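You operate a simulated robot arm through the tools that you are given. There is no shell and no other tool. Be economical: measure what you need, move in short steps, check, and stop when the job is done.

You are at the controls of a simulated two-armed robot. One attempt, no reset.

## Task
Take the check cloth from the marble top and hang it over the handle of the oven door.
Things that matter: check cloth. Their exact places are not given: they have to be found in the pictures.

The check looks at the end state, three seconds after you hand in, the way a careful person would. Anything else that was tipped, shoved, dropped, spilled or broken makes it a failure. Flat cloth is picked up by pressing the open fingertips on it (5 to 10 N) and closing them slowly along it; thin cloth reads only 2 to 8 mm in the jaws.

## Robot
Two 7-joint arms with two-finger parallel grippers on one trunk, on a base that drives. Base frame: it is fixed to the floor where the robot stands at the start and does not move with it; the origin is under the middle of the robot, x ahead of it, y to its left, z up. Units: m, degrees, N and s.
The left shoulder is at the start at [0.07, 0.133, 1.151], the right one opposite. Payload 1.57 kg a hand.
The tool frame of a hand sits at the grasp point between the pads (the TCP): z along the fingers, y along the line on which they close. The tips reach 0.03 m beyond it. The gripper opens to 0.08 m. The fingers are 0.017 m wide and 0.012 m thick; the gripper's body (0.04 by 0.082 m) begins 0.08 m behind the TCP.
Orientation is told as [roll, pitch, yaw] about the base's x, y, z axes, in that order, counted from this pose: with the fingers straight down and closing along the base's y, the tool's x points along the base's -x, its y along +y and its z along -z.

## Interface
- The arms move only by the tool drive_tool. It takes "left_series", "right_series" or both (then of equal length, played together; a hand with none holds still); each is a list of rows, each a list of 6 numbers: the shift along the tool's x, y, z in units of 150 mm (1.0 is 150 mm), then the turn, a rotation vector about the tool's x, y, z in units of 45 degrees (1.0 is 45 degrees). In form: [[tx, ty, tz, rx, ry, rz], ...]. A call has 1 to 10 rows; each row is the pose to reach, as a shift and turn from the pose commanded when the call began, along the tool's axes at that moment. "left_fingers" and "right_fingers" are, for a hand that has rows, the finger opening in m, from 0 to 0.08, set as the call begins (left out, the last holds). A call with a number of a shift or a turn outside -1 to 1 is refused whole. Rows are played at 5 a second. More than 0.05 m and 8.6 degrees between two rows, or a gripper value outside its range, and nothing of the call is played. Where a pose cannot be reached the arm comes as near as it can. A force on the tool above 40 N (or 10 N above the force at the start of the call, whichever is more), or a blocked arm, ends the call early, and 0.2 s more pass. Each finger travels about 0.153 m/s and halts on what it meets, pressing with about 32 N; the grip force reading is that of the motor and also rises with nothing between the fingers. The clock runs only during rows and for 0.2 s after the last one: add rows that repeat a pose to give the fingers time. The reply holds the time, the measured pose of the TCP, the force on the tool along the base axes, the opening and the grip force, in the units named above and with some noise.
- Cameras (640 x 400 px; columns grow to the right, rows downward): "scene" is now at [0.1331, -0.0249, 1.3767]; the picture's right is [-0.30, -0.95, 0.00], its down [-0.57, 0.18, -0.80] and it looks along [0.77, -0.24, -0.60] (base axes); focal length 232 px, centre (320, 200). "left" rides on the left gripper at [0.072, 0.007, -0.122] in its tool frame; the picture's right is [-0.09, 1.00, 0.00], its down [-0.84, -0.08, -0.54] and it looks along [-0.54, -0.05, 0.84] (tool axes); focal length 238 px, centre (320, 200). "right" rides on the right gripper at [0.072, -0.007, -0.122] in its tool frame; the picture's right is [0.09, 1.00, 0.00], its down [-0.84, 0.08, -0.54] and it looks along [-0.54, 0.05, 0.84] (tool axes); focal length 238 px, centre (320, 200).
- snapshot(camera): a new picture of that camera. It takes no simulated time.
- slide_trunk(by): slides the trunk up (or, below 0, down) by that many m; the arms and the scene camera ride with it, the base frame stays. It gives what a move gives, with no picture.
- roll_base(legs): drives the robot by 1 to 6 legs, each [ahead, left, turn to the left] in m, m and degrees, along the robot's own axes; the way and the turn of a leg run together, so that a leg with both is an arc; at most 1.5 m and 180 degrees a leg. The arms and the cameras ride along, it lands a little off, and it stops where it bumps. It gives what a move gives.
- aim_head(pan, tilt): turns the head with the scene camera to pan (to the left, within 86 degrees either way) and tilt (down, from -29 to 69), counted from straight ahead of the robot. It gives what a move gives.
- point_at(camera, pixels): for up to 12 pixels [column, row] of the newest picture of that camera ("zoom" is the newest enlarged one), the place [x, y, z] in the base frame of the surface seen there, good to about 0.002 m. It takes no simulated time.
- close_up(camera, box): a new picture of the part [left, top, right, bottom] of that camera's present view, enlarged. It takes no simulated time.
- finish_job(): hands the job in; it is judged then, once.

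Keep the steps short. Do not move on a guess: measure, check each grasp and each placing, and mend mistakes. In all there are 80 turns and 78 pictures (those below and enlarged ones count). Leave the grippers open and the arms clear of the work at the hand-in unless told otherwise, and finish with a single line.

The tools are called after ">>>" by a JSON object that holds its "method" and its "body". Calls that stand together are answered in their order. drive_tool: Moves the arms, as the interface text tells. Its arguments: {"type":"object","properties":{"left_series":{"type":"array"},"left_fingers":{"type":"number"},"right_series":{"type":"array"},"right_fingers":{"type":"number"}},"required":[]} The other tools are called the same way: slide_trunk (by) slides the trunk up or down; roll_base (legs) drives the base; aim_head (pan, tilt) turns the head that bears the scene camera; snapshot (camera) takes a picture; point_at (camera, pixels) gives the place of the surface under pixels of a picture; close_up (camera, box) takes an enlarged picture of a part of a camera's view; finish_job () hands the job in.

At the start:

```text
time_s: 0.0
left_position: [0.4684, 0.0071, 1.1404]
left_orientation: [-0.1, 0.2, 0.1]
left_ft_force: [0.7, -0.7, 0.2]
left_width: 0.0797
left_grasp_force: 0.1
right_position: [0.3857, -0.3773, 1.2199]
right_orientation: [0.0, 0.1, 0.0]
right_ft_force: [-0.7, -0.5, -0.2]
right_width: 0.0801
right_grasp_force: 0.2
trunk travel left (down, up): [-0.725, 0.215]
robot x, y, heading: [0.0002, 0.0008, -0.2]
head pan, tilt: [-17.5, 36.6]
```

scene: 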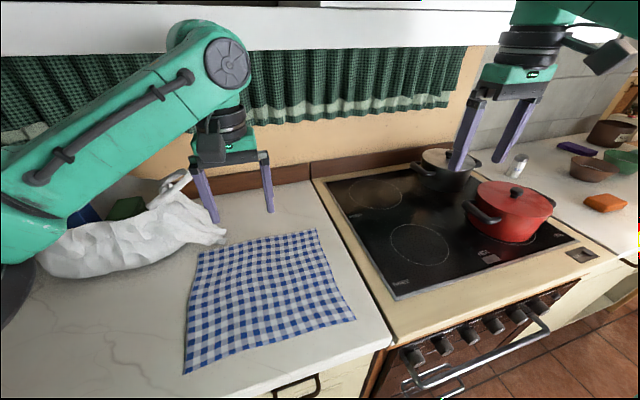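
right: 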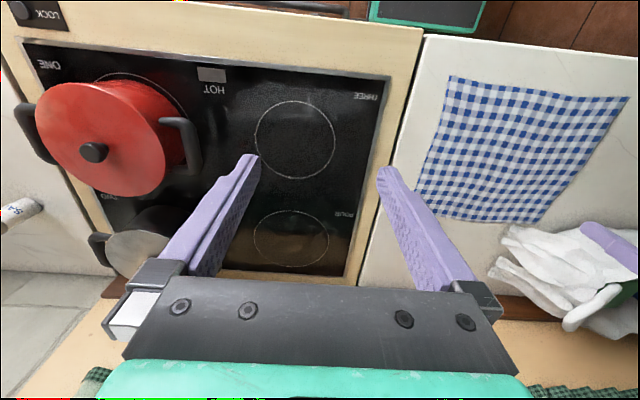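
left: 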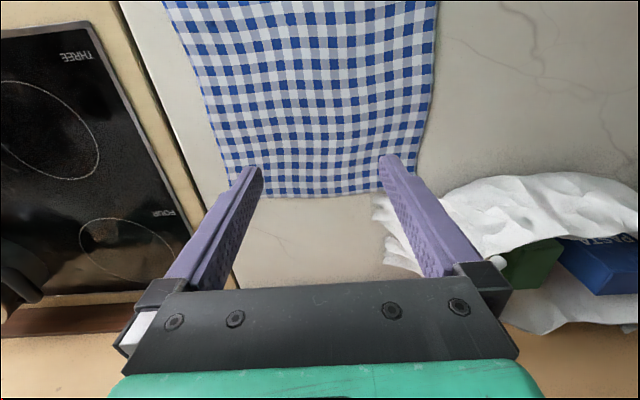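

I see the blue check cloth on the marble at scene px (185,372),(355,320),(315,230),(197,250), and the oven handle at about (395-550, 320-390). I measure them.

>>> {"method": "point_at", "body": {"camera": "scene", "pixels": [[187, 371], [353, 319], [314, 232], [199, 252], [260, 300], [408, 378], [460, 360], [500, 345], [540, 325], [450, 388], [385, 345], [440, 340]]}}

>>> {"method": "aim_head", "body": {"pan": -40, "tilt": 60}}

>>> {"method": "snapshot", "body": {"camera": "scene"}}

```text
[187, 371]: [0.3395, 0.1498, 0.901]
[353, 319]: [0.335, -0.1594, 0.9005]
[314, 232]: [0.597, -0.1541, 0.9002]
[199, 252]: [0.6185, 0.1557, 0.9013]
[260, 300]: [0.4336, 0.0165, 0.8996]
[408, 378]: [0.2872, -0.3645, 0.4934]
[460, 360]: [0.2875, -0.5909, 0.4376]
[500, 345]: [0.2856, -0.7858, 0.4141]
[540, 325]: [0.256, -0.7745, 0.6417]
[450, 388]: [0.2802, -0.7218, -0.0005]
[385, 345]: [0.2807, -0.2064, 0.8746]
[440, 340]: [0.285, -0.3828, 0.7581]
```

```text
time_s: 0.9
left_position: [0.468, 0.0076, 1.14]
left_orientation: [0.0, 0.1, 0.0]
left_ft_force: [-1.1, 0.6, 0.3]
left_width: 0.0801
left_grasp_force: 0.0
right_position: [0.3844, -0.3779, 1.2206]
right_orientation: [0.1, 0.1, 0.0]
right_ft_force: [0.0, -0.1, 0.4]
right_width: 0.0799
right_grasp_force: 0.0
trunk travel left (down, up): [-0.725, 0.215]
robot x, y, heading: [-0.0033, -0.0018, -0.1]
head pan, tilt: [-40.0, 60.0]
```

```text
74 pictures are left
```

scene: 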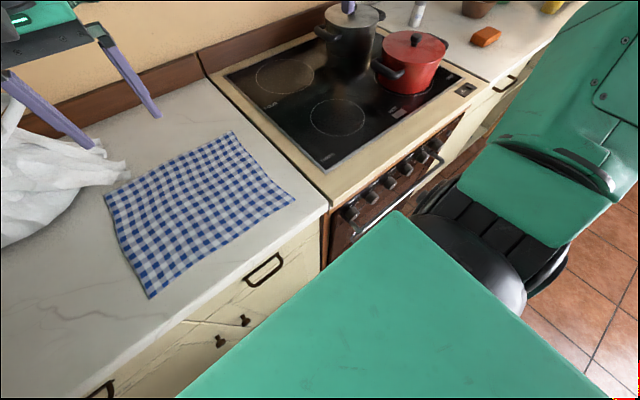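

The marble top reads z≈0.90. The cloth is about 0.28 x 0.31 m. I zoom in on the handle.

>>> {"method": "close_up", "body": {"camera": "scene", "box": [320, 120, 480, 250]}}

```text
3.08 times, centred on (400, 185) of scene
```

zoom: 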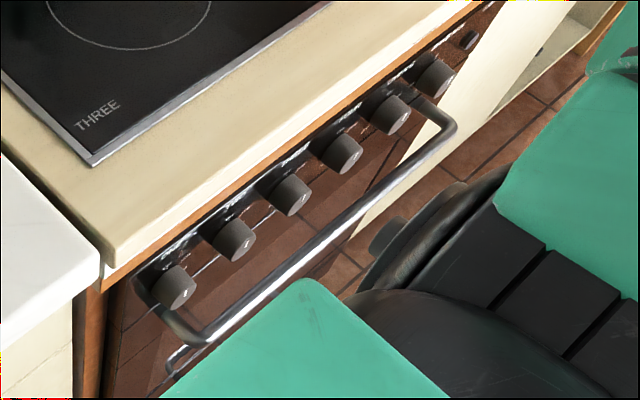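

>>> {"method": "point_at", "body": {"camera": "zoom", "pixels": [[207, 335], [250, 299], [300, 257], [350, 216], [400, 170], [445, 130], [173, 287], [292, 195], [437, 78], [150, 300], [180, 325], [190, 225]]}}

```text
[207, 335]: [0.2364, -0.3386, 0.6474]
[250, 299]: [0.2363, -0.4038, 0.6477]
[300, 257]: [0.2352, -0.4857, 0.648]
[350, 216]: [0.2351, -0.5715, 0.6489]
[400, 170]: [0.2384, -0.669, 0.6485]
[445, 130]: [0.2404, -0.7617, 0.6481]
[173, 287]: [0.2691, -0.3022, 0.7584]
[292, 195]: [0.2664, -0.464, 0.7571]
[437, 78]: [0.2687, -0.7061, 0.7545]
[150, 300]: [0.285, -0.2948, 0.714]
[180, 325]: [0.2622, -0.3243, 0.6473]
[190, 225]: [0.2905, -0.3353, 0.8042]
```

The handle bar runs along y from -0.33 to -0.77 at x≈0.237 with its top at z≈0.648. The door face is at x≈0.287. My plan has three parts:
- Pinch the two front corners of the cloth, lift it and drive to the right.
- Lower the far edge into the gap behind the bar.
- Bring the hands forward and down in front of the bar, then release.

First I move both hands above the front corners.

>>> {"method": "drive_tool", "body": {"left_series": [[0.16, 0.15, 0.1, 0, 0, 0], [0.32, 0.3, 0.2, 0, 0, 0], [0.48, 0.45, 0.3, 0, 0, 0], [0.64, 0.6, 0.4, 0, 0, 0], [0.787, 0.75, 0.5, 0, 0, 0]], "right_series": [[0.04, 0.2, 0, 0, 0, 0], [0.08, 0.4, 0, 0, 0, 0], [0.12, 0.6, 0, 0, 0, 0], [0.18, 0.8, 0, 0, 0, 0], [0.233, 1.0, 0, 0, 0, 0]], "left_fingers": 0.04, "right_fingers": 0.04}}

>>> {"method": "drive_tool", "body": {"left_series": [[0, 0, 0.15, 0, 0, 0], [0, 0, 0.3, 0, 0, 0], [0, 0, 0.45, 0, 0, 0], [0, 0, 0.6, 0, 0, 0], [0, 0, 0.6, 0, 0, 0], [0, 0, 0.6, 0, 0, 0]], "right_series": [[0, 0.2, 0, 0, 0, 0], [0, 0.4, 0.1, 0, 0, 0], [0, 0.6, 0.3, 0, 0, 0], [0, 0.68, 0.6, 0, 0, 0], [0, 0.68, 0.85, 0, 0, 0], [0, 0.68, 1, 0, 0, 0]]}}

>>> {"method": "snapshot", "body": {"camera": "left"}}

>>> {"method": "snapshot", "body": {"camera": "right"}}

```text
time_s: 2.1
left_position: [0.3495, 0.1234, 1.0664]
left_orientation: [-0.2, 0.0, 0.0]
left_ft_force: [0.0, 0.6, -0.5]
left_width: 0.04
left_grasp_force: 0.0
right_position: [0.3485, -0.2239, 1.2218]
right_orientation: [-0.1, -0.1, 0.0]
right_ft_force: [-0.3, 0.7, -0.7]
right_width: 0.04
right_grasp_force: 0.0
trunk travel left (down, up): [-0.725, 0.215]
robot x, y, heading: [-0.0052, -0.0025, 0.0]
head pan, tilt: [-40.0, 60.0]
```

```text
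time_s: 3.5
left_position: [0.3509, 0.1177, 0.9763]
left_orientation: [0.0, 0.0, 0.0]
left_ft_force: [0.2, -0.4, 0.2]
left_width: 0.0401
left_grasp_force: 0.1
right_position: [0.3494, -0.1258, 1.071]
right_orientation: [0.1, 0.0, 0.0]
right_ft_force: [0.0, -0.3, 1.0]
right_width: 0.04
right_grasp_force: 0.0
trunk travel left (down, up): [-0.725, 0.215]
robot x, y, heading: [-0.0042, -0.001, -0.1]
head pan, tilt: [-40.0, 60.0]
```

```text
72 pictures are left
```

left: 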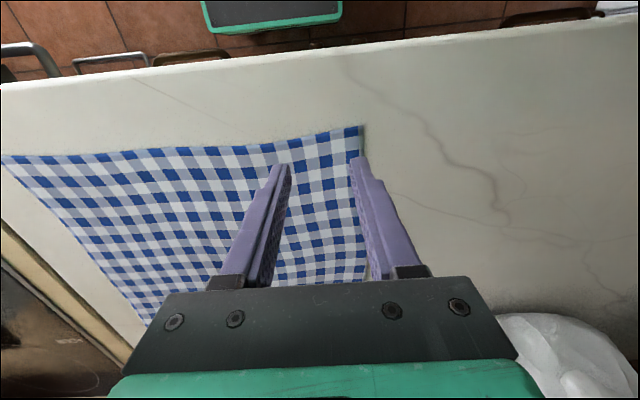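

```text
71 pictures are left
```

right: 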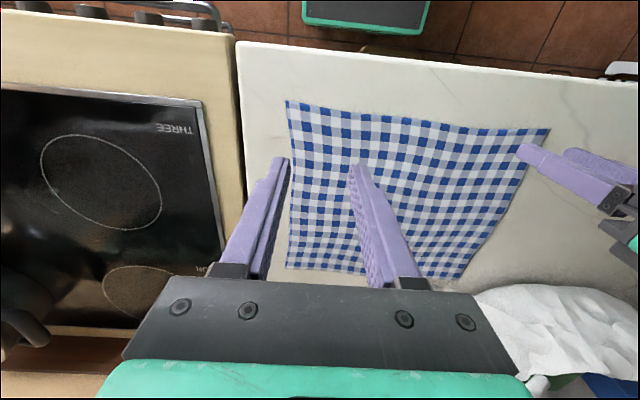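

Both hands are above the cloth. I measure the corners: left px (362,128), right px (288,103). I also measure the counter edge.

>>> {"method": "point_at", "body": {"camera": "left", "pixels": [[360, 129], [300, 138], [362, 200], [330, 180], [320, 50]]}}

>>> {"method": "point_at", "body": {"camera": "right", "pixels": [[290, 104], [350, 112], [292, 160], [325, 170], [330, 55]]}}

```text
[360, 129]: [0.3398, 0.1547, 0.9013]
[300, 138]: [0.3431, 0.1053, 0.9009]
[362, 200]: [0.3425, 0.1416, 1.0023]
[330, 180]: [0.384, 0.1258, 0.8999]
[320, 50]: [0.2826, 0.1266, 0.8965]
```

```text
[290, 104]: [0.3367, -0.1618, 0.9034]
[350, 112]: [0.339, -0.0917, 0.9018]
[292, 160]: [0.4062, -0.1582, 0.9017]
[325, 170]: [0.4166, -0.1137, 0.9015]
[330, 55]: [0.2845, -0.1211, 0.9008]
```

The cloth edge is at x≈0.34 and both hands are at x≈0.35, inside the corners. I go down to just above the cloth.

>>> {"method": "drive_tool", "body": {"left_series": [[0, 0, 0.1, 0, 0, 0], [0, 0, 0.2, 0, 0, 0], [0, 0, 0.24, 0, 0, 0], [0, 0, 0.24, 0, 0, 0], [0, 0, 0.24, 0, 0, 0]], "right_series": [[0, 0, 0.25, 0, 0, 0], [0, 0, 0.5, 0, 0, 0], [0, 0, 0.7, 0, 0, 0], [0, 0, 0.87, 0, 0, 0], [0, 0, 0.87, 0, 0, 0]]}}

>>> {"method": "drive_tool", "body": {"left_series": [[0, 0, 0.03, 0, 0, 0], [0, 0, 0.05, 0, 0, 0], [0, 0, 0.06, 0, 0, 0], [0, 0, 0.06, 0, 0, 0]], "right_series": [[0, 0, 0.03, 0, 0, 0], [0, 0, 0.05, 0, 0, 0], [0, 0, 0.06, 0, 0, 0], [0, 0, 0.06, 0, 0, 0]]}}

```text
time_s: 4.7
left_position: [0.3491, 0.1204, 0.9411]
left_orientation: [0.0, 0.1, -0.1]
left_ft_force: [-0.5, 0.1, 0.3]
left_width: 0.0404
left_grasp_force: 0.0
right_position: [0.3501, -0.1241, 0.9396]
right_orientation: [0.0, 0.1, 0.0]
right_ft_force: [-0.1, -1.0, 0.3]
right_width: 0.0401
right_grasp_force: 0.0
trunk travel left (down, up): [-0.725, 0.215]
robot x, y, heading: [0.0009, -0.0024, 0.0]
head pan, tilt: [-40.0, 60.0]
```

```text
time_s: 5.7
left_position: [0.3488, 0.1198, 0.9318]
left_orientation: [-0.1, 0.0, 0.0]
left_ft_force: [1.2, 0.5, 4.9]
left_width: 0.04
left_grasp_force: 0.0
right_position: [0.3496, -0.1244, 0.9314]
right_orientation: [0.2, 0.0, 0.0]
right_ft_force: [1.7, -0.7, 9.6]
right_width: 0.0399
right_grasp_force: 0.0
trunk travel left (down, up): [-0.725, 0.215]
robot x, y, heading: [0.002, 0.0009, 0.4]
head pan, tilt: [-40.0, 60.0]
```

The contact forces are 4.9 N left and 9.6 N right. I press the left a touch more and close in small steps.

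>>> {"method": "drive_tool", "body": {"left_series": [[0, 0, 0.007, 0, 0, 0], [0, 0, 0.007, 0, 0, 0]], "right_series": [[0, 0, 0, 0, 0, 0], [0, 0, 0, 0, 0, 0]], "left_fingers": 0.032, "right_fingers": 0.032}}

>>> {"method": "drive_tool", "body": {"left_series": [[0, 0, 0, 0, 0, 0], [0, 0, 0, 0, 0, 0]], "right_series": [[0, 0, 0, 0, 0, 0], [0, 0, 0, 0, 0, 0]], "left_fingers": 0.024, "right_fingers": 0.024}}

>>> {"method": "drive_tool", "body": {"left_series": [[0, 0, 0, 0, 0, 0], [0, 0, 0, 0, 0, 0]], "right_series": [[0, 0, 0, 0, 0, 0], [0, 0, 0, 0, 0, 0]], "left_fingers": 0.016, "right_fingers": 0.016}}

>>> {"method": "drive_tool", "body": {"left_series": [[0, 0, 0, 0, 0, 0], [0, 0, 0, 0, 0, 0]], "right_series": [[0, 0, 0, 0, 0, 0], [0, 0, 0, 0, 0, 0]], "left_fingers": 0.008, "right_fingers": 0.008}}

>>> {"method": "drive_tool", "body": {"left_series": [[0, 0, 0, 0, 0, 0], [0, 0, 0, 0, 0, 0]], "right_series": [[0, 0, 0, 0, 0, 0], [0, 0, 0, 0, 0, 0]], "left_fingers": 0, "right_fingers": 0}}

>>> {"method": "snapshot", "body": {"camera": "left"}}

>>> {"method": "snapshot", "body": {"camera": "right"}}

```text
time_s: 6.3
left_position: [0.348, 0.1193, 0.9325]
left_orientation: [-0.1, -0.2, -0.1]
left_ft_force: [1.8, -0.7, 18.0]
left_width: 0.0313
left_grasp_force: 0.1
right_position: [0.3492, -0.1248, 0.9306]
right_orientation: [0.1, -0.1, 0.0]
right_ft_force: [2.4, 1.3, 6.6]
right_width: 0.0322
right_grasp_force: 0.1
trunk travel left (down, up): [-0.725, 0.215]
robot x, y, heading: [0.0012, -0.0004, -0.1]
head pan, tilt: [-40.0, 60.0]
```

```text
time_s: 6.9
left_position: [0.3478, 0.1194, 0.9321]
left_orientation: [0.1, -0.2, 0.0]
left_ft_force: [0.4, 0.0, 22.7]
left_width: 0.0206
left_grasp_force: 0.1
right_position: [0.3483, -0.1251, 0.9316]
right_orientation: [0.1, -0.1, 0.0]
right_ft_force: [1.0, 0.7, 6.1]
right_width: 0.0241
right_grasp_force: 0.1
trunk travel left (down, up): [-0.725, 0.215]
robot x, y, heading: [0.0004, -0.0017, 0.0]
head pan, tilt: [-40.0, 60.0]
```

```text
time_s: 7.5
left_position: [0.3486, 0.1197, 0.9302]
left_orientation: [0.0, -0.1, 0.0]
left_ft_force: [2.3, 0.8, 27.1]
left_width: 0.0167
left_grasp_force: 0.1
right_position: [0.3477, -0.126, 0.931]
right_orientation: [0.1, -0.2, 0.0]
right_ft_force: [0.9, 0.4, 4.6]
right_width: 0.0158
right_grasp_force: 0.1
trunk travel left (down, up): [-0.725, 0.215]
robot x, y, heading: [0.0019, 0.0013, -0.1]
head pan, tilt: [-40.0, 60.0]
```

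```text
time_s: 8.1
left_position: [0.3478, 0.1188, 0.9317]
left_orientation: [0.1, -0.1, 0.0]
left_ft_force: [1.4, 0.9, 30.1]
left_width: 0.0082
left_grasp_force: 0.3
right_position: [0.3459, -0.126, 0.9311]
right_orientation: [0.2, -0.1, 0.0]
right_ft_force: [-0.4, 0.7, 2.9]
right_width: 0.0073
right_grasp_force: 0.1
trunk travel left (down, up): [-0.725, 0.215]
robot x, y, heading: [0.0015, -0.0011, -0.0]
head pan, tilt: [-40.0, 60.0]
```

```text
time_s: 8.7
left_position: [0.3477, 0.1206, 0.931]
left_orientation: [0.0, -0.1, 0.0]
left_ft_force: [1.0, 1.9, 30.5]
left_width: 0.0
left_grasp_force: 21.0
right_position: [0.3457, -0.1262, 0.932]
right_orientation: [0.1, -0.3, 0.1]
right_ft_force: [-0.3, -0.3, 1.5]
right_width: 0.0
right_grasp_force: 20.9
trunk travel left (down, up): [-0.725, 0.215]
robot x, y, heading: [0.0003, 0.0035, -0.0]
head pan, tilt: [-40.0, 60.0]
```

```text
70 pictures are left
```

left: 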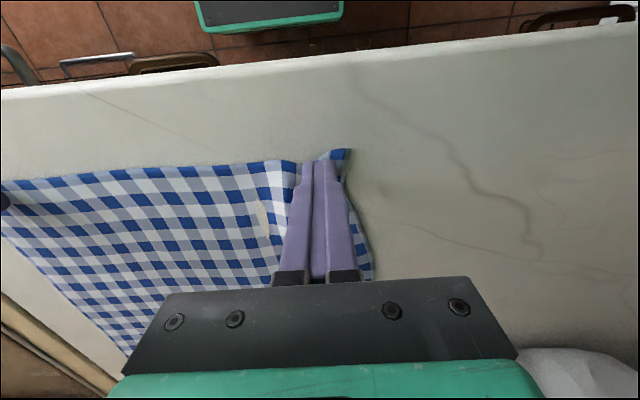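

```text
69 pictures are left
```

right: 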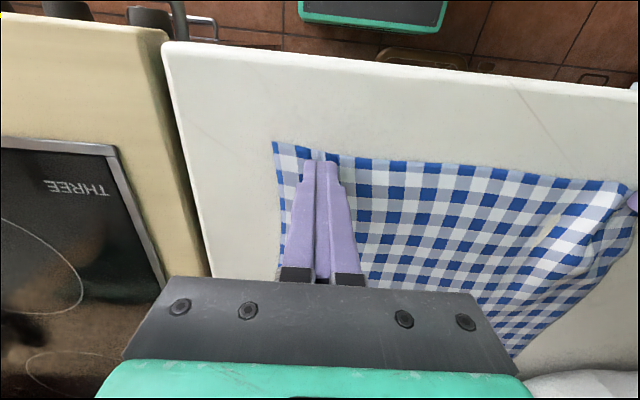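

Both jaws read 0, so there is no cloth in them: the left pressed too hard and the right too lightly. I lift 15 mm, open and look again.

>>> {"method": "drive_tool", "body": {"left_series": [[0, 0, -0.1, 0, 0, 0], [0, 0, -0.1, 0, 0, 0]], "right_series": [[0, 0, -0.1, 0, 0, 0], [0, 0, -0.1, 0, 0, 0]]}}

>>> {"method": "drive_tool", "body": {"left_series": [[0, 0, 0, 0, 0, 0], [0, 0, 0, 0, 0, 0]], "right_series": [[0, 0, 0, 0, 0, 0], [0, 0, 0, 0, 0, 0]], "left_fingers": 0.05, "right_fingers": 0.05}}

>>> {"method": "snapshot", "body": {"camera": "left"}}

>>> {"method": "snapshot", "body": {"camera": "right"}}

```text
time_s: 9.3
left_position: [0.3491, 0.1192, 0.9459]
left_orientation: [0.0, 0.1, -0.1]
left_ft_force: [0.0, -0.2, -0.2]
left_width: 0.0
left_grasp_force: 20.8
right_position: [0.3501, -0.1258, 0.9463]
right_orientation: [0.0, -0.1, 0.0]
right_ft_force: [-0.2, -0.4, -0.2]
right_width: 0.0001
right_grasp_force: 21.9
trunk travel left (down, up): [-0.725, 0.215]
robot x, y, heading: [-0.0008, 0.0027, -0.0]
head pan, tilt: [-40.0, 60.0]
```

```text
time_s: 9.9
left_position: [0.3497, 0.1197, 0.9464]
left_orientation: [0.0, 0.1, 0.0]
left_ft_force: [0.1, 0.3, 0.2]
left_width: 0.0501
left_grasp_force: 0.1
right_position: [0.3501, -0.1247, 0.9463]
right_orientation: [0.0, 0.0, -0.1]
right_ft_force: [0.0, 0.3, -0.7]
right_width: 0.0501
right_grasp_force: 0.1
trunk travel left (down, up): [-0.725, 0.215]
robot x, y, heading: [-0.002, 0.0036, -0.2]
head pan, tilt: [-40.0, 60.0]
```

```text
68 pictures are left
```

left: 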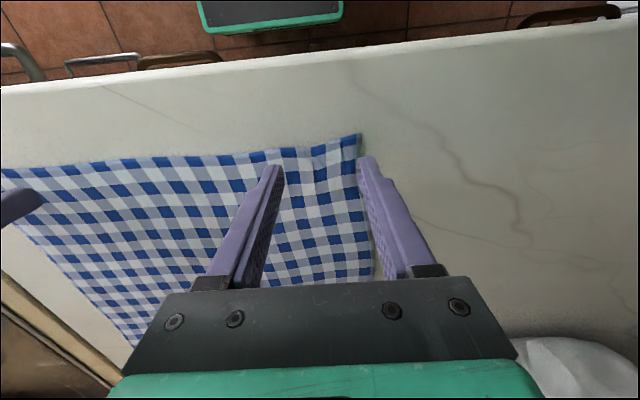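

```text
67 pictures are left
```

right: 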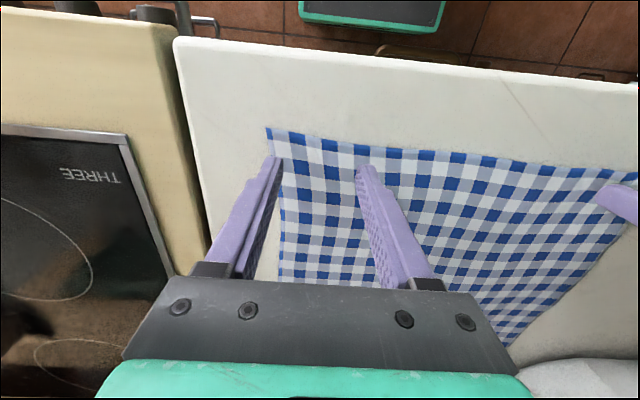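

The left outer finger is off the cloth. I move both hands inward about 2.5 cm and 1.2 cm deeper into the cloth, then go down gently.

>>> {"method": "drive_tool", "body": {"left_series": [[-0.08, -0.17, 0, 0, 0, 0], [-0.08, -0.17, 0.05, 0, 0, 0], [-0.08, -0.17, 0.08, 0, 0, 0], [-0.08, -0.17, 0.095, 0, 0, 0], [-0.08, -0.17, 0.095, 0, 0, 0]], "right_series": [[-0.08, 0.15, 0, 0, 0, 0], [-0.08, 0.15, 0.05, 0, 0, 0], [-0.08, 0.15, 0.08, 0, 0, 0], [-0.08, 0.15, 0.095, 0, 0, 0], [-0.08, 0.15, 0.095, 0, 0, 0]]}}

```text
time_s: 11.1
left_position: [0.3618, 0.0937, 0.9316]
left_orientation: [-0.1, -0.2, 0.0]
left_ft_force: [2.2, 1.6, 14.2]
left_width: 0.0499
left_grasp_force: 0.1
right_position: [0.3608, -0.1038, 0.933]
right_orientation: [0.0, 0.0, 0.1]
right_ft_force: [-0.7, 0.4, 0.5]
right_width: 0.0503
right_grasp_force: 0.1
trunk travel left (down, up): [-0.725, 0.215]
robot x, y, heading: [0.0003, 0.0029, 0.2]
head pan, tilt: [-40.0, 60.0]
```

>>> {"method": "drive_tool", "body": {"left_series": [[0, 0, -0.004, 0, 0, 0], [0, 0, -0.004, 0, 0, 0]], "right_series": [[0, 0, 0.007, 0, 0, 0], [0, 0, 0.007, 0, 0, 0]]}}

```text
time_s: 11.7
left_position: [0.3607, 0.0936, 0.9313]
left_orientation: [0.0, 0.0, 0.0]
left_ft_force: [2.7, 0.6, 14.8]
left_width: 0.0499
left_grasp_force: 0.1
right_position: [0.3608, -0.102, 0.9312]
right_orientation: [0.0, -0.2, 0.0]
right_ft_force: [-0.4, 1.2, 4.2]
right_width: 0.0501
right_grasp_force: 0.0
trunk travel left (down, up): [-0.725, 0.215]
robot x, y, heading: [-0.0021, 0.0001, 0.2]
head pan, tilt: [-40.0, 60.0]
```

>>> {"method": "drive_tool", "body": {"left_series": [[0, 0, -0.005, 0, 0, 0], [0, 0, -0.005, 0, 0, 0]], "right_series": [[0, 0, 0.002, 0, 0, 0], [0, 0, 0.002, 0, 0, 0]], "left_fingers": 0.042, "right_fingers": 0.042}}

```text
time_s: 12.3
left_position: [0.3606, 0.094, 0.9317]
left_orientation: [0.1, 0.2, -0.1]
left_ft_force: [0.6, -1.7, 3.4]
left_width: 0.0418
left_grasp_force: 0.1
right_position: [0.3613, -0.1028, 0.9323]
right_orientation: [0.1, -0.1, 0.0]
right_ft_force: [-0.9, 0.6, 10.7]
right_width: 0.0412
right_grasp_force: 0.0
trunk travel left (down, up): [-0.725, 0.215]
robot x, y, heading: [-0.0016, -0.0008, 0.1]
head pan, tilt: [-40.0, 60.0]
```

>>> {"method": "drive_tool", "body": {"left_series": [[0, 0, 0.003, 0, 0, 0], [0, 0, 0.003, 0, 0, 0]], "right_series": [[0, 0, 0, 0, 0, 0], [0, 0, 0, 0, 0, 0]], "left_fingers": 0.034, "right_fingers": 0.034}}

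```text
time_s: 12.9
left_position: [0.3606, 0.0946, 0.932]
left_orientation: [-0.2, -0.1, -0.1]
left_ft_force: [-1.8, -0.4, 6.6]
left_width: 0.0337
left_grasp_force: 0.1
right_position: [0.3602, -0.101, 0.9314]
right_orientation: [0.2, -0.1, 0.0]
right_ft_force: [1.2, 0.2, 9.9]
right_width: 0.0337
right_grasp_force: 0.1
trunk travel left (down, up): [-0.725, 0.215]
robot x, y, heading: [-0.0002, -0.0051, -0.3]
head pan, tilt: [-40.0, 60.0]
```

Both forces are good at 6.6 N and 9.9 N. I keep closing in steps.

>>> {"method": "drive_tool", "body": {"left_series": [[0, 0, 0, 0, 0, 0], [0, 0, 0, 0, 0, 0]], "right_series": [[0, 0, 0, 0, 0, 0], [0, 0, 0, 0, 0, 0]], "left_fingers": 0.026, "right_fingers": 0.026}}

>>> {"method": "drive_tool", "body": {"left_series": [[0, 0, 0, 0, 0, 0], [0, 0, 0, 0, 0, 0]], "right_series": [[0, 0, 0, 0, 0, 0], [0, 0, 0, 0, 0, 0]], "left_fingers": 0.018, "right_fingers": 0.018}}

>>> {"method": "snapshot", "body": {"camera": "right"}}

>>> {"method": "snapshot", "body": {"camera": "left"}}

```text
time_s: 13.5
left_position: [0.3599, 0.0943, 0.9318]
left_orientation: [0.0, 0.0, 0.0]
left_ft_force: [0.2, -1.4, 5.5]
left_width: 0.027
left_grasp_force: 0.1
right_position: [0.3603, -0.1026, 0.9306]
right_orientation: [-0.1, -0.2, 0.0]
right_ft_force: [0.5, 1.6, 10.8]
right_width: 0.0246
right_grasp_force: 0.0
trunk travel left (down, up): [-0.725, 0.215]
robot x, y, heading: [-0.0009, 0.0012, -0.0]
head pan, tilt: [-40.0, 60.0]
```

```text
time_s: 14.1
left_position: [0.3609, 0.0944, 0.9317]
left_orientation: [0.0, 0.0, 0.1]
left_ft_force: [0.1, -1.4, 5.3]
left_width: 0.0184
left_grasp_force: 0.5
right_position: [0.3601, -0.1015, 0.9314]
right_orientation: [0.0, -0.1, -0.1]
right_ft_force: [-0.3, 1.3, 12.8]
right_width: 0.0181
right_grasp_force: 0.1
trunk travel left (down, up): [-0.725, 0.215]
robot x, y, heading: [-0.0003, 0.0006, -0.1]
head pan, tilt: [-40.0, 60.0]
```

```text
66 pictures are left
```

right: 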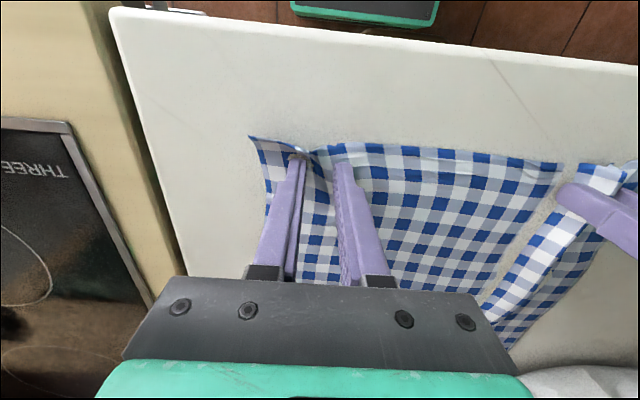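

```text
65 pictures are left
```

left: 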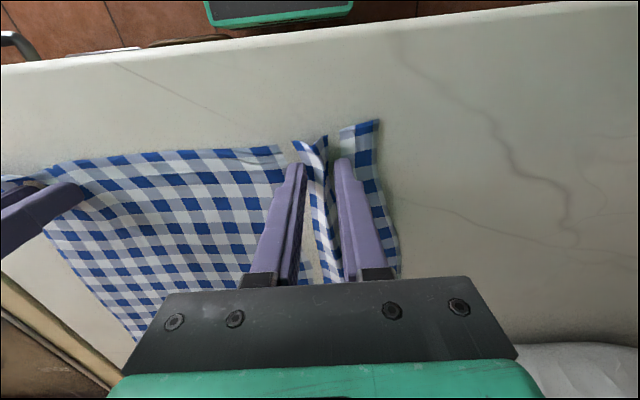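

The cloth is rising into a ridge between the left fingers and starting to between the right ones. I close the rest of the way.

>>> {"method": "drive_tool", "body": {"left_series": [[0, 0, 0, 0, 0, 0], [0, 0, 0, 0, 0, 0]], "right_series": [[0, 0, -0.001, 0, 0, 0], [0, 0, -0.001, 0, 0, 0]], "left_fingers": 0.01, "right_fingers": 0.01}}

>>> {"method": "drive_tool", "body": {"left_series": [[0, 0, 0, 0, 0, 0], [0, 0, 0, 0, 0, 0], [0, 0, 0, 0, 0, 0]], "right_series": [[0, 0, 0, 0, 0, 0], [0, 0, 0, 0, 0, 0], [0, 0, 0, 0, 0, 0]], "left_fingers": 0, "right_fingers": 0}}

>>> {"method": "snapshot", "body": {"camera": "right"}}

>>> {"method": "snapshot", "body": {"camera": "left"}}

```text
time_s: 14.7
left_position: [0.3597, 0.0932, 0.9321]
left_orientation: [-0.1, 0.0, -0.1]
left_ft_force: [-0.2, -4.1, 3.5]
left_width: 0.0118
left_grasp_force: 1.9
right_position: [0.3602, -0.102, 0.9313]
right_orientation: [0.0, -0.1, -0.1]
right_ft_force: [0.2, 4.5, 13.0]
right_width: 0.0087
right_grasp_force: 4.8
trunk travel left (down, up): [-0.725, 0.215]
robot x, y, heading: [-0.0057, 0.0002, 0.0]
head pan, tilt: [-40.0, 60.0]
```

```text
time_s: 15.5
left_position: [0.3608, 0.0939, 0.9315]
left_orientation: [0.0, 0.0, 0.0]
left_ft_force: [0.2, -4.7, 3.9]
left_width: 0.0028
left_grasp_force: 23.9
right_position: [0.3595, -0.1018, 0.9333]
right_orientation: [0.1, 0.0, -0.1]
right_ft_force: [0.6, 2.4, 16.6]
right_width: 0.0
right_grasp_force: 21.5
trunk travel left (down, up): [-0.725, 0.215]
robot x, y, heading: [-0.0032, 0.0017, -0.0]
head pan, tilt: [-40.0, 60.0]
```

```text
64 pictures are left
```

right: 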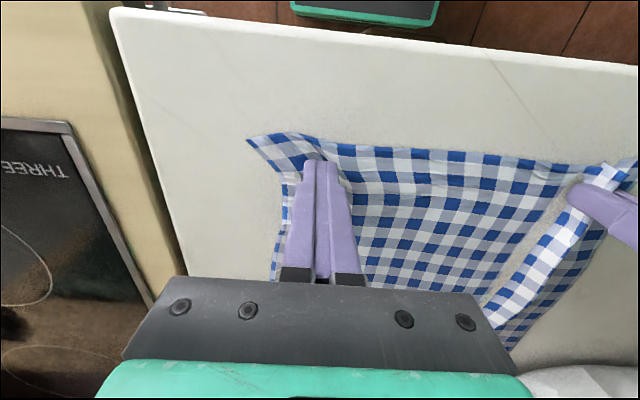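

```text
63 pictures are left
```

left: 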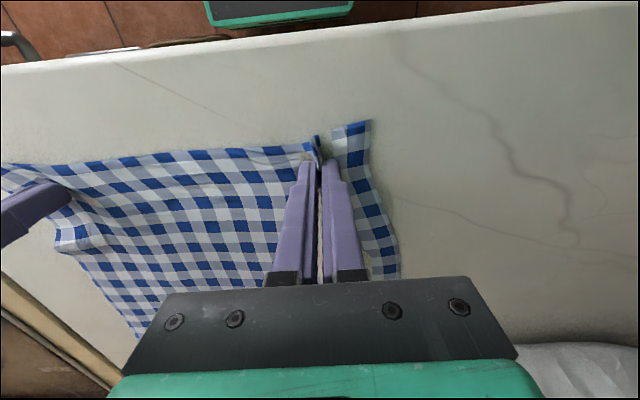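

The left hand holds cloth at 2.8 mm. The right slipped under too much force. I redo the right, aiming for about 6 N.

>>> {"method": "drive_tool", "body": {"right_series": [[0, 0, -0.1, 0, 0, 0], [0, 0, -0.1, 0, 0, 0]]}}

>>> {"method": "drive_tool", "body": {"right_series": [[0, 0, 0, 0, 0, 0], [-0.04, 0.05, 0, 0, 0, 0], [-0.04, 0.05, 0.05, 0, 0, 0], [-0.04, 0.05, 0.08, 0, 0, 0], [-0.04, 0.05, 0.092, 0, 0, 0], [-0.04, 0.05, 0.092, 0, 0, 0]], "right_fingers": 0.05}}

>>> {"method": "snapshot", "body": {"camera": "right"}}

```text
time_s: 16.1
left_position: [0.361, 0.0947, 0.9313]
left_orientation: [0.0, 0.0, -0.1]
left_ft_force: [-0.1, 0.4, 9.0]
left_width: 0.0025
left_grasp_force: 23.8
right_position: [0.3601, -0.1033, 0.9453]
right_orientation: [0.0, 0.1, -0.1]
right_ft_force: [0.3, -0.3, 0.7]
right_width: 0.0001
right_grasp_force: 21.3
trunk travel left (down, up): [-0.725, 0.215]
robot x, y, heading: [-0.0003, -0.0008, -0.1]
head pan, tilt: [-40.0, 60.0]
```

```text
time_s: 17.5
left_position: [0.3621, 0.0948, 0.9322]
left_orientation: [0.0, 0.0, 0.0]
left_ft_force: [0.7, 1.8, 12.1]
left_width: 0.0026
left_grasp_force: 24.0
right_position: [0.3659, -0.0954, 0.932]
right_orientation: [0.0, 0.0, 0.0]
right_ft_force: [0.1, 0.4, -0.6]
right_width: 0.0502
right_grasp_force: 0.0
trunk travel left (down, up): [-0.725, 0.215]
robot x, y, heading: [-0.002, -0.0011, -0.1]
head pan, tilt: [-40.0, 60.0]
```

```text
62 pictures are left
```

right: 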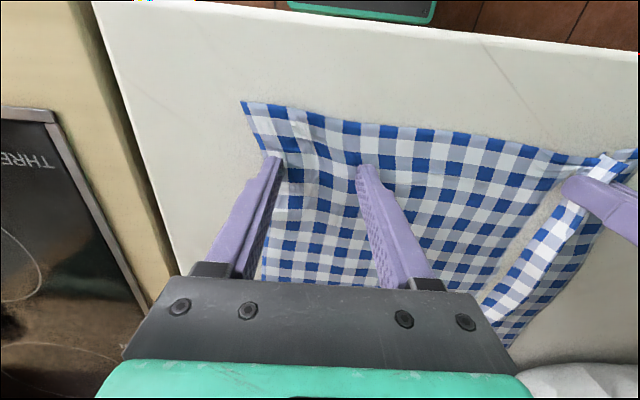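

The cloth edge is now ~2.5 cm in front of the right tips, and the outer finger is just at its side edge. I shift slightly and press down.

>>> {"method": "drive_tool", "body": {"right_series": [[0.05, 0.05, -0.02, 0, 0, 0], [0.05, 0.05, 0, 0, 0, 0], [0.05, 0.05, 0.006, 0, 0, 0], [0.05, 0.05, 0.006, 0, 0, 0]]}}

```text
time_s: 18.5
left_position: [0.3612, 0.0932, 0.9319]
left_orientation: [0.0, 0.1, 0.0]
left_ft_force: [2.2, 0.9, 10.9]
left_width: 0.0024
left_grasp_force: 24.3
right_position: [0.3592, -0.0868, 0.932]
right_orientation: [0.0, -0.2, 0.0]
right_ft_force: [-1.1, -0.3, 3.5]
right_width: 0.05
right_grasp_force: 0.0
trunk travel left (down, up): [-0.725, 0.215]
robot x, y, heading: [-0.0028, -0.0009, 0.0]
head pan, tilt: [-40.0, 60.0]
```

>>> {"method": "drive_tool", "body": {"right_series": [[0, 0, 0.002, 0, 0, 0], [0, 0, 0.002, 0, 0, 0]], "right_fingers": 0.042}}

>>> {"method": "drive_tool", "body": {"right_series": [[0, 0, 0, 0, 0, 0], [0, 0, 0, 0, 0, 0]], "right_fingers": 0.034}}

```text
time_s: 19.1
left_position: [0.3604, 0.0951, 0.9317]
left_orientation: [-0.1, 0.0, -0.2]
left_ft_force: [2.9, -0.4, 9.3]
left_width: 0.0025
left_grasp_force: 24.1
right_position: [0.3598, -0.0881, 0.9322]
right_orientation: [0.1, -0.1, 0.1]
right_ft_force: [-0.5, 1.5, 7.4]
right_width: 0.0412
right_grasp_force: 0.1
trunk travel left (down, up): [-0.725, 0.215]
robot x, y, heading: [0.0039, -0.0032, -0.0]
head pan, tilt: [-40.0, 60.0]
```

```text
time_s: 19.7
left_position: [0.3598, 0.0935, 0.9318]
left_orientation: [0.0, -0.1, -0.1]
left_ft_force: [2.2, -1.2, 8.9]
left_width: 0.0024
left_grasp_force: 24.0
right_position: [0.3585, -0.0869, 0.9302]
right_orientation: [0.1, -0.1, 0.1]
right_ft_force: [1.2, 2.4, 8.6]
right_width: 0.0339
right_grasp_force: 0.0
trunk travel left (down, up): [-0.725, 0.215]
robot x, y, heading: [-0.0024, -0.0021, 0.0]
head pan, tilt: [-40.0, 60.0]
```

The right force is 8.6 N. I ease it off a hair and continue.

>>> {"method": "drive_tool", "body": {"right_series": [[0, 0, -0.001, 0, 0, 0], [0, 0, -0.001, 0, 0, 0]], "right_fingers": 0.026}}

>>> {"method": "drive_tool", "body": {"right_series": [[0, 0, -0.001, 0, 0, 0], [0, 0, -0.001, 0, 0, 0]], "right_fingers": 0.018}}

>>> {"method": "close_up", "body": {"camera": "right", "box": [220, 80, 420, 280]}}

```text
time_s: 20.3
left_position: [0.3608, 0.0952, 0.932]
left_orientation: [0.1, 0.1, 0.0]
left_ft_force: [1.2, -1.9, 8.4]
left_width: 0.0025
left_grasp_force: 23.8
right_position: [0.3575, -0.0876, 0.9316]
right_orientation: [0.0, -0.1, 0.0]
right_ft_force: [0.8, 1.9, 8.7]
right_width: 0.0266
right_grasp_force: 0.8
trunk travel left (down, up): [-0.725, 0.215]
robot x, y, heading: [-0.002, -0.0022, -0.1]
head pan, tilt: [-40.0, 60.0]
```

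```text
time_s: 20.9
left_position: [0.3617, 0.0931, 0.9318]
left_orientation: [0.1, 0.0, 0.0]
left_ft_force: [0.5, -0.7, 9.0]
left_width: 0.0029
left_grasp_force: 23.4
right_position: [0.3584, -0.0884, 0.9315]
right_orientation: [0.0, -0.1, 0.1]
right_ft_force: [0.6, 1.4, 6.6]
right_width: 0.019
right_grasp_force: 0.1
trunk travel left (down, up): [-0.725, 0.215]
robot x, y, heading: [0.0007, -0.0009, 0.1]
head pan, tilt: [-40.0, 60.0]
```

```text
2.00 times, centred on (320, 180) of right
```

zoom: 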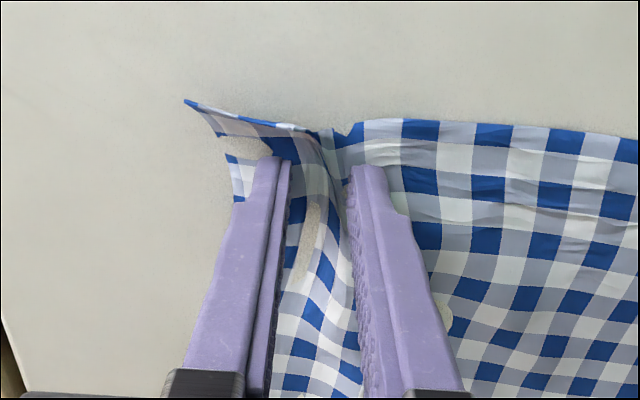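

A good ridge now stands between the right fingers, with force at 6.6 N. I close fully.

>>> {"method": "drive_tool", "body": {"right_series": [[0, 0, 0, 0, 0, 0], [0, 0, 0, 0, 0, 0]], "right_fingers": 0.011}}

>>> {"method": "drive_tool", "body": {"right_series": [[0, 0, 0, 0, 0, 0], [0, 0, 0, 0, 0, 0], [0, 0, 0, 0, 0, 0]], "right_fingers": 0}}

>>> {"method": "snapshot", "body": {"camera": "right"}}

```text
time_s: 21.5
left_position: [0.361, 0.0941, 0.9317]
left_orientation: [0.1, 0.1, 0.0]
left_ft_force: [1.8, -1.3, 8.2]
left_width: 0.0023
left_grasp_force: 23.6
right_position: [0.3588, -0.0871, 0.9317]
right_orientation: [0.0, -0.1, -0.1]
right_ft_force: [0.0, 0.8, 6.5]
right_width: 0.0105
right_grasp_force: 0.1
trunk travel left (down, up): [-0.725, 0.215]
robot x, y, heading: [0.0006, -0.0028, 0.1]
head pan, tilt: [-40.0, 60.0]
```

```text
time_s: 22.3
left_position: [0.3599, 0.0947, 0.9315]
left_orientation: [0.0, 0.0, 0.0]
left_ft_force: [1.8, -3.4, 6.2]
left_width: 0.0027
left_grasp_force: 23.6
right_position: [0.36, -0.0869, 0.9322]
right_orientation: [0.1, -0.1, 0.0]
right_ft_force: [-0.8, 4.9, 10.7]
right_width: 0.0035
right_grasp_force: 24.9
trunk travel left (down, up): [-0.725, 0.215]
robot x, y, heading: [-0.0026, 0.0016, -0.2]
head pan, tilt: [-40.0, 60.0]
```

```text
60 pictures are left
```

right: 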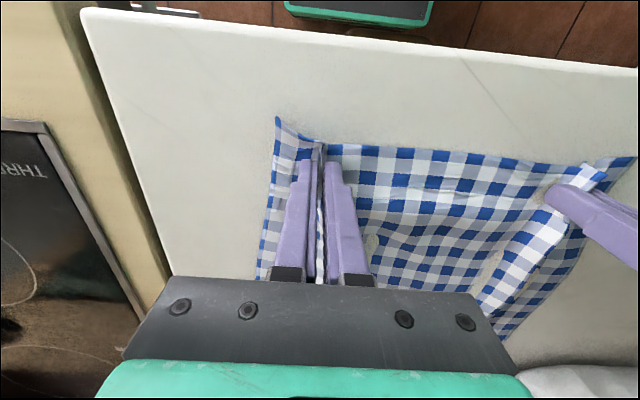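

Both hands now hold cloth, left 2.7 mm and right 3.5 mm. I lift both together by 0.13 m and check.

>>> {"method": "drive_tool", "body": {"left_series": [[0, 0, -0.1, 0, 0, 0], [0, 0, -0.25, 0, 0, 0], [0, 0, -0.4, 0, 0, 0], [0, 0, -0.55, 0, 0, 0], [0, 0, -0.7, 0, 0, 0], [0, 0, -0.87, 0, 0, 0]], "right_series": [[0, 0, -0.1, 0, 0, 0], [0, 0, -0.25, 0, 0, 0], [0, 0, -0.4, 0, 0, 0], [0, 0, -0.55, 0, 0, 0], [0, 0, -0.7, 0, 0, 0], [0, 0, -0.87, 0, 0, 0]]}}

>>> {"method": "aim_head", "body": {"pan": 0, "tilt": 45}}

>>> {"method": "snapshot", "body": {"camera": "scene"}}

```text
time_s: 23.7
left_position: [0.3615, 0.0934, 1.0612]
left_orientation: [0.0, 0.1, 0.0]
left_ft_force: [-0.8, -3.0, 0.1]
left_width: 0.0024
left_grasp_force: 23.6
right_position: [0.3605, -0.0882, 1.0621]
right_orientation: [0.0, -0.1, 0.0]
right_ft_force: [0.0, 3.2, -0.1]
right_width: 0.0027
right_grasp_force: 24.1
trunk travel left (down, up): [-0.725, 0.215]
robot x, y, heading: [0.0009, 0.0001, 0.1]
head pan, tilt: [-40.0, 60.0]
```

```text
time_s: 24.7
left_position: [0.3621, 0.0932, 1.0597]
left_orientation: [0.0, 0.1, 0.0]
left_ft_force: [0.5, -2.5, 0.2]
left_width: 0.0026
left_grasp_force: 24.1
right_position: [0.3609, -0.088, 1.0624]
right_orientation: [0.0, -0.1, 0.0]
right_ft_force: [-0.2, 2.0, 0.1]
right_width: 0.0029
right_grasp_force: 23.7
trunk travel left (down, up): [-0.725, 0.215]
robot x, y, heading: [0.0009, -0.0008, -0.2]
head pan, tilt: [0.0, 45.0]
```

```text
59 pictures are left
```

scene: 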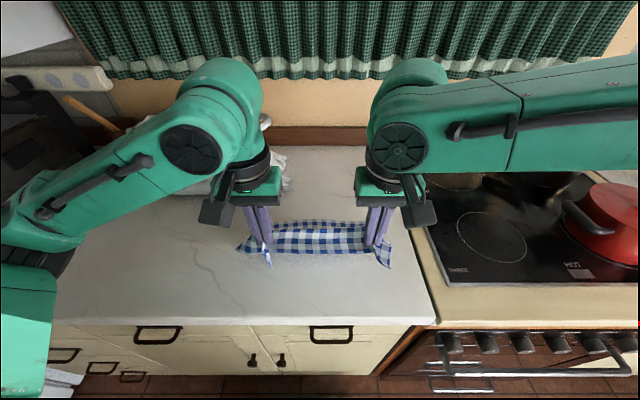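

The cloth is held and hangs between the hands. Before raising the trunk I check the elbow heights and the wall distance.

>>> {"method": "point_at", "body": {"camera": "scene", "pixels": [[220, 62], [405, 62], [150, 30], [30, 20], [500, 60], [470, 20], [590, 230], [250, 250], [320, 240], [395, 265], [380, 230], [130, 120]]}}

>>> {"method": "aim_head", "body": {"pan": 0, "tilt": -5}}

>>> {"method": "snapshot", "body": {"camera": "scene"}}

```text
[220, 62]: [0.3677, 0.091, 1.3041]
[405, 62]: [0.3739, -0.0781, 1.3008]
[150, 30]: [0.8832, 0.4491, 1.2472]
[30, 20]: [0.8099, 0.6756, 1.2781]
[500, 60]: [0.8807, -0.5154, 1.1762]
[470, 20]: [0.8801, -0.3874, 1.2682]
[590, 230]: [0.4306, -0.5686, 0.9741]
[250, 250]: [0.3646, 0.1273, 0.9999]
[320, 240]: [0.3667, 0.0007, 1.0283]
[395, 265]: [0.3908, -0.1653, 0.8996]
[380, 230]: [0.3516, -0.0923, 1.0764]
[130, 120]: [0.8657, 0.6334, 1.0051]
```

```text
time_s: 25.9
left_position: [0.3621, 0.0934, 1.0605]
left_orientation: [-0.1, 0.2, -0.1]
left_ft_force: [1.2, -2.9, -0.2]
left_width: 0.0027
left_grasp_force: 24.4
right_position: [0.3605, -0.0896, 1.0616]
right_orientation: [0.1, -0.1, 0.0]
right_ft_force: [0.4, 3.0, -0.1]
right_width: 0.0026
right_grasp_force: 23.7
trunk travel left (down, up): [-0.725, 0.215]
robot x, y, heading: [0.005, 0.0022, 0.1]
head pan, tilt: [0.0, -5.0]
```

```text
58 pictures are left
```

scene: 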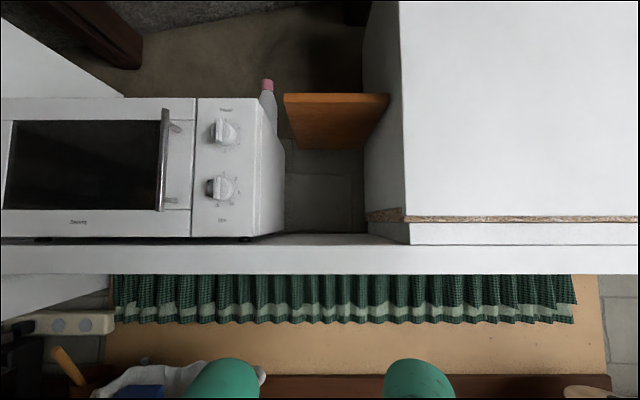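

There is an overhead shelf with a microwave. I measure its front.

>>> {"method": "point_at", "body": {"camera": "scene", "pixels": [[320, 260], [320, 270], [160, 160], [500, 100], [225, 130], [100, 225]]}}

```text
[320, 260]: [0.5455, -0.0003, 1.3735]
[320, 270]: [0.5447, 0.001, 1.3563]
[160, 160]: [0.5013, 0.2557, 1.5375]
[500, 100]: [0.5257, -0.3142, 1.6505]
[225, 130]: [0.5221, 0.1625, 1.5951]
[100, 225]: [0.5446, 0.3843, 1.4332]
```

The shelf front is at x≈0.50–0.55 with its underside at z≈1.35, so I must not raise the arms close to it. I back the base 0.2 m first, which slides the cloth softly off the counter.

>>> {"method": "roll_base", "body": {"legs": [[-0.2, 0, 0]]}}

>>> {"method": "slide_trunk", "body": {"by": 0.1}}

>>> {"method": "aim_head", "body": {"pan": -60, "tilt": 45}}

>>> {"method": "snapshot", "body": {"camera": "scene"}}

>>> {"method": "aim_head", "body": {"pan": -10, "tilt": 50}}

>>> {"method": "snapshot", "body": {"camera": "scene"}}

```text
time_s: 27.5
left_position: [0.1633, 0.0934, 1.0606]
left_orientation: [0.0, 0.2, -0.1]
left_ft_force: [0.2, -3.2, -0.2]
left_width: 0.0026
left_grasp_force: 24.2
right_position: [0.1609, -0.088, 1.0612]
right_orientation: [0.1, 0.1, 0.1]
right_ft_force: [0.4, 2.8, -0.4]
right_width: 0.0027
right_grasp_force: 23.5
trunk travel left (down, up): [-0.725, 0.215]
robot x, y, heading: [-0.1975, -0.0023, -0.1]
head pan, tilt: [0.0, -5.0]
```

```text
time_s: 28.9
left_position: [0.161, 0.094, 1.1612]
left_orientation: [0.0, 0.0, -0.1]
left_ft_force: [0.3, -2.9, -1.2]
left_width: 0.0026
left_grasp_force: 23.7
right_position: [0.161, -0.089, 1.1619]
right_orientation: [0.0, 0.0, 0.0]
right_ft_force: [-0.3, 2.1, -0.3]
right_width: 0.0025
right_grasp_force: 23.7
trunk travel left (down, up): [-0.825, 0.115]
robot x, y, heading: [-0.2013, -0.0031, -0.3]
head pan, tilt: [0.0, -5.0]
```

```text
time_s: 30.1
left_position: [0.162, 0.0931, 1.1608]
left_orientation: [0.1, 0.1, 0.0]
left_ft_force: [-0.2, -2.6, 0.0]
left_width: 0.0026
left_grasp_force: 24.3
right_position: [0.1598, -0.0887, 1.1614]
right_orientation: [0.2, -0.1, 0.0]
right_ft_force: [-0.4, 3.0, -0.6]
right_width: 0.0027
right_grasp_force: 23.9
trunk travel left (down, up): [-0.825, 0.115]
robot x, y, heading: [-0.1995, -0.0028, -0.2]
head pan, tilt: [-60.0, 45.0]
```

```text
57 pictures are left
```

scene: 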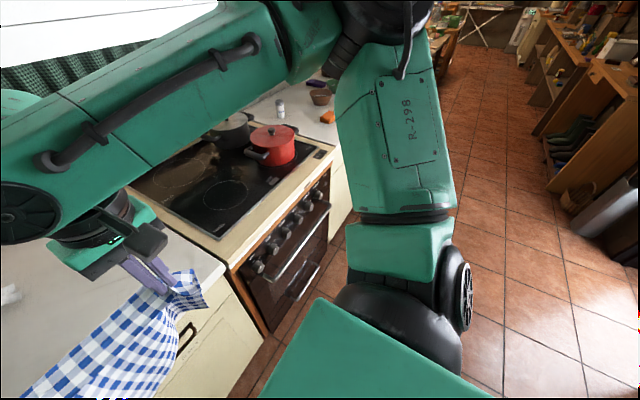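

```text
time_s: 31.3
left_position: [0.1615, 0.0935, 1.1609]
left_orientation: [0.0, 0.1, 0.1]
left_ft_force: [0.1, -2.1, 0.4]
left_width: 0.0028
left_grasp_force: 23.3
right_position: [0.1602, -0.089, 1.1621]
right_orientation: [0.1, 0.0, -0.1]
right_ft_force: [-0.5, 2.1, -1.0]
right_width: 0.0028
right_grasp_force: 24.4
trunk travel left (down, up): [-0.825, 0.115]
robot x, y, heading: [-0.2012, -0.0001, -0.0]
head pan, tilt: [-10.0, 50.0]
```

```text
56 pictures are left
```

scene: 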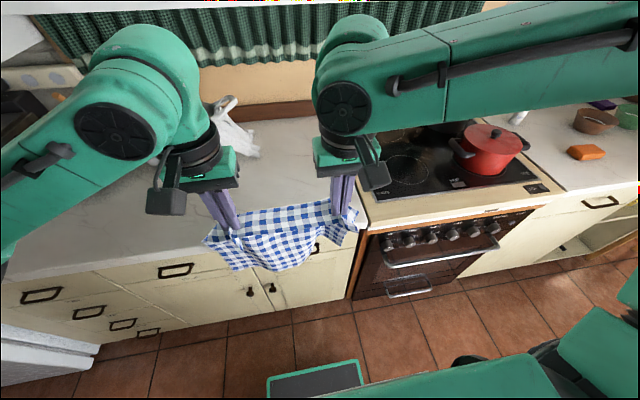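

The cloth hangs freely and the floor to the right is clear. I drive 0.55 m to the right to face the handle.

>>> {"method": "roll_base", "body": {"legs": [[0, -0.55, 0]]}}

>>> {"method": "aim_head", "body": {"pan": 0, "tilt": 50}}

>>> {"method": "snapshot", "body": {"camera": "scene"}}

```text
time_s: 34.5
left_position: [0.1621, -0.4535, 1.161]
left_orientation: [-0.1, 0.1, 0.2]
left_ft_force: [0.1, -2.4, -1.1]
left_width: 0.0024
left_grasp_force: 24.1
right_position: [0.161, -0.6355, 1.1616]
right_orientation: [0.0, 0.0, 0.1]
right_ft_force: [-0.2, 2.5, -0.1]
right_width: 0.0023
right_grasp_force: 23.6
trunk travel left (down, up): [-0.825, 0.115]
robot x, y, heading: [-0.2013, -0.5472, 0.4]
head pan, tilt: [-10.0, 50.0]
```

```text
time_s: 35.2
left_position: [0.1623, -0.4557, 1.1605]
left_orientation: [0.1, 0.1, 0.1]
left_ft_force: [0.8, -2.5, -0.2]
left_width: 0.0028
left_grasp_force: 23.9
right_position: [0.1606, -0.637, 1.1611]
right_orientation: [0.1, 0.0, 0.1]
right_ft_force: [-1.1, 2.8, -0.5]
right_width: 0.0023
right_grasp_force: 23.8
trunk travel left (down, up): [-0.825, 0.115]
robot x, y, heading: [-0.1988, -0.549, 0.2]
head pan, tilt: [0.0, 50.0]
```

```text
55 pictures are left
```

scene: 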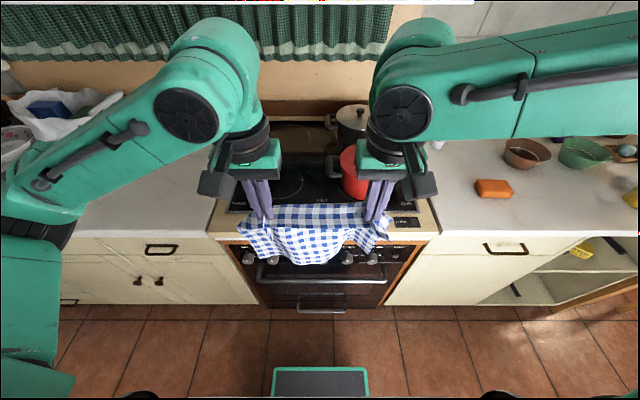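

The cloth is in front of the oven. I zoom in and measure how far it hangs.

>>> {"method": "close_up", "body": {"camera": "scene", "box": [200, 170, 420, 320]}}

```text
2.67 times, centred on (310, 245) of scene
```

zoom: 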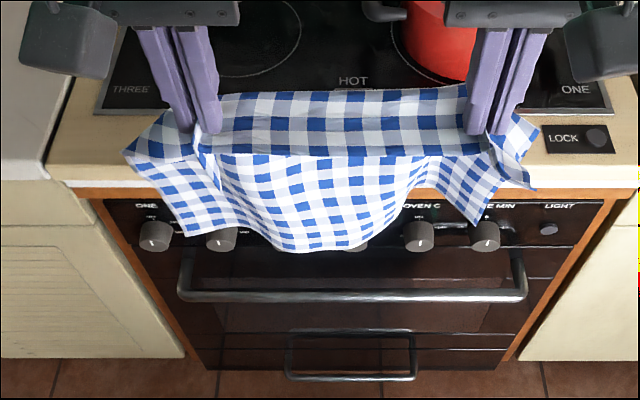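

>>> {"method": "point_at", "body": {"camera": "zoom", "pixels": [[300, 248], [190, 232], [475, 220], [530, 185], [130, 150], [300, 170], [300, 120], [300, 95], [380, 240], [350, 200], [350, 294], [520, 290]]}}

```text
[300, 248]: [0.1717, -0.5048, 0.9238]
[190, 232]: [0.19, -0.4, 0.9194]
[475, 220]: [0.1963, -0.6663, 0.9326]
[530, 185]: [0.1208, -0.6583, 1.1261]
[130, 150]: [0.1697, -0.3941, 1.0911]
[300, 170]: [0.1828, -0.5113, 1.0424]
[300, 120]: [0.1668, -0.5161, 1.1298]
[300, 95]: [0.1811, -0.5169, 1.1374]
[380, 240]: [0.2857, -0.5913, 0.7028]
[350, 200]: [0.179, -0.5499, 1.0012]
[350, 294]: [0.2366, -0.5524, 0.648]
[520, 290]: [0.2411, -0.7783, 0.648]
```

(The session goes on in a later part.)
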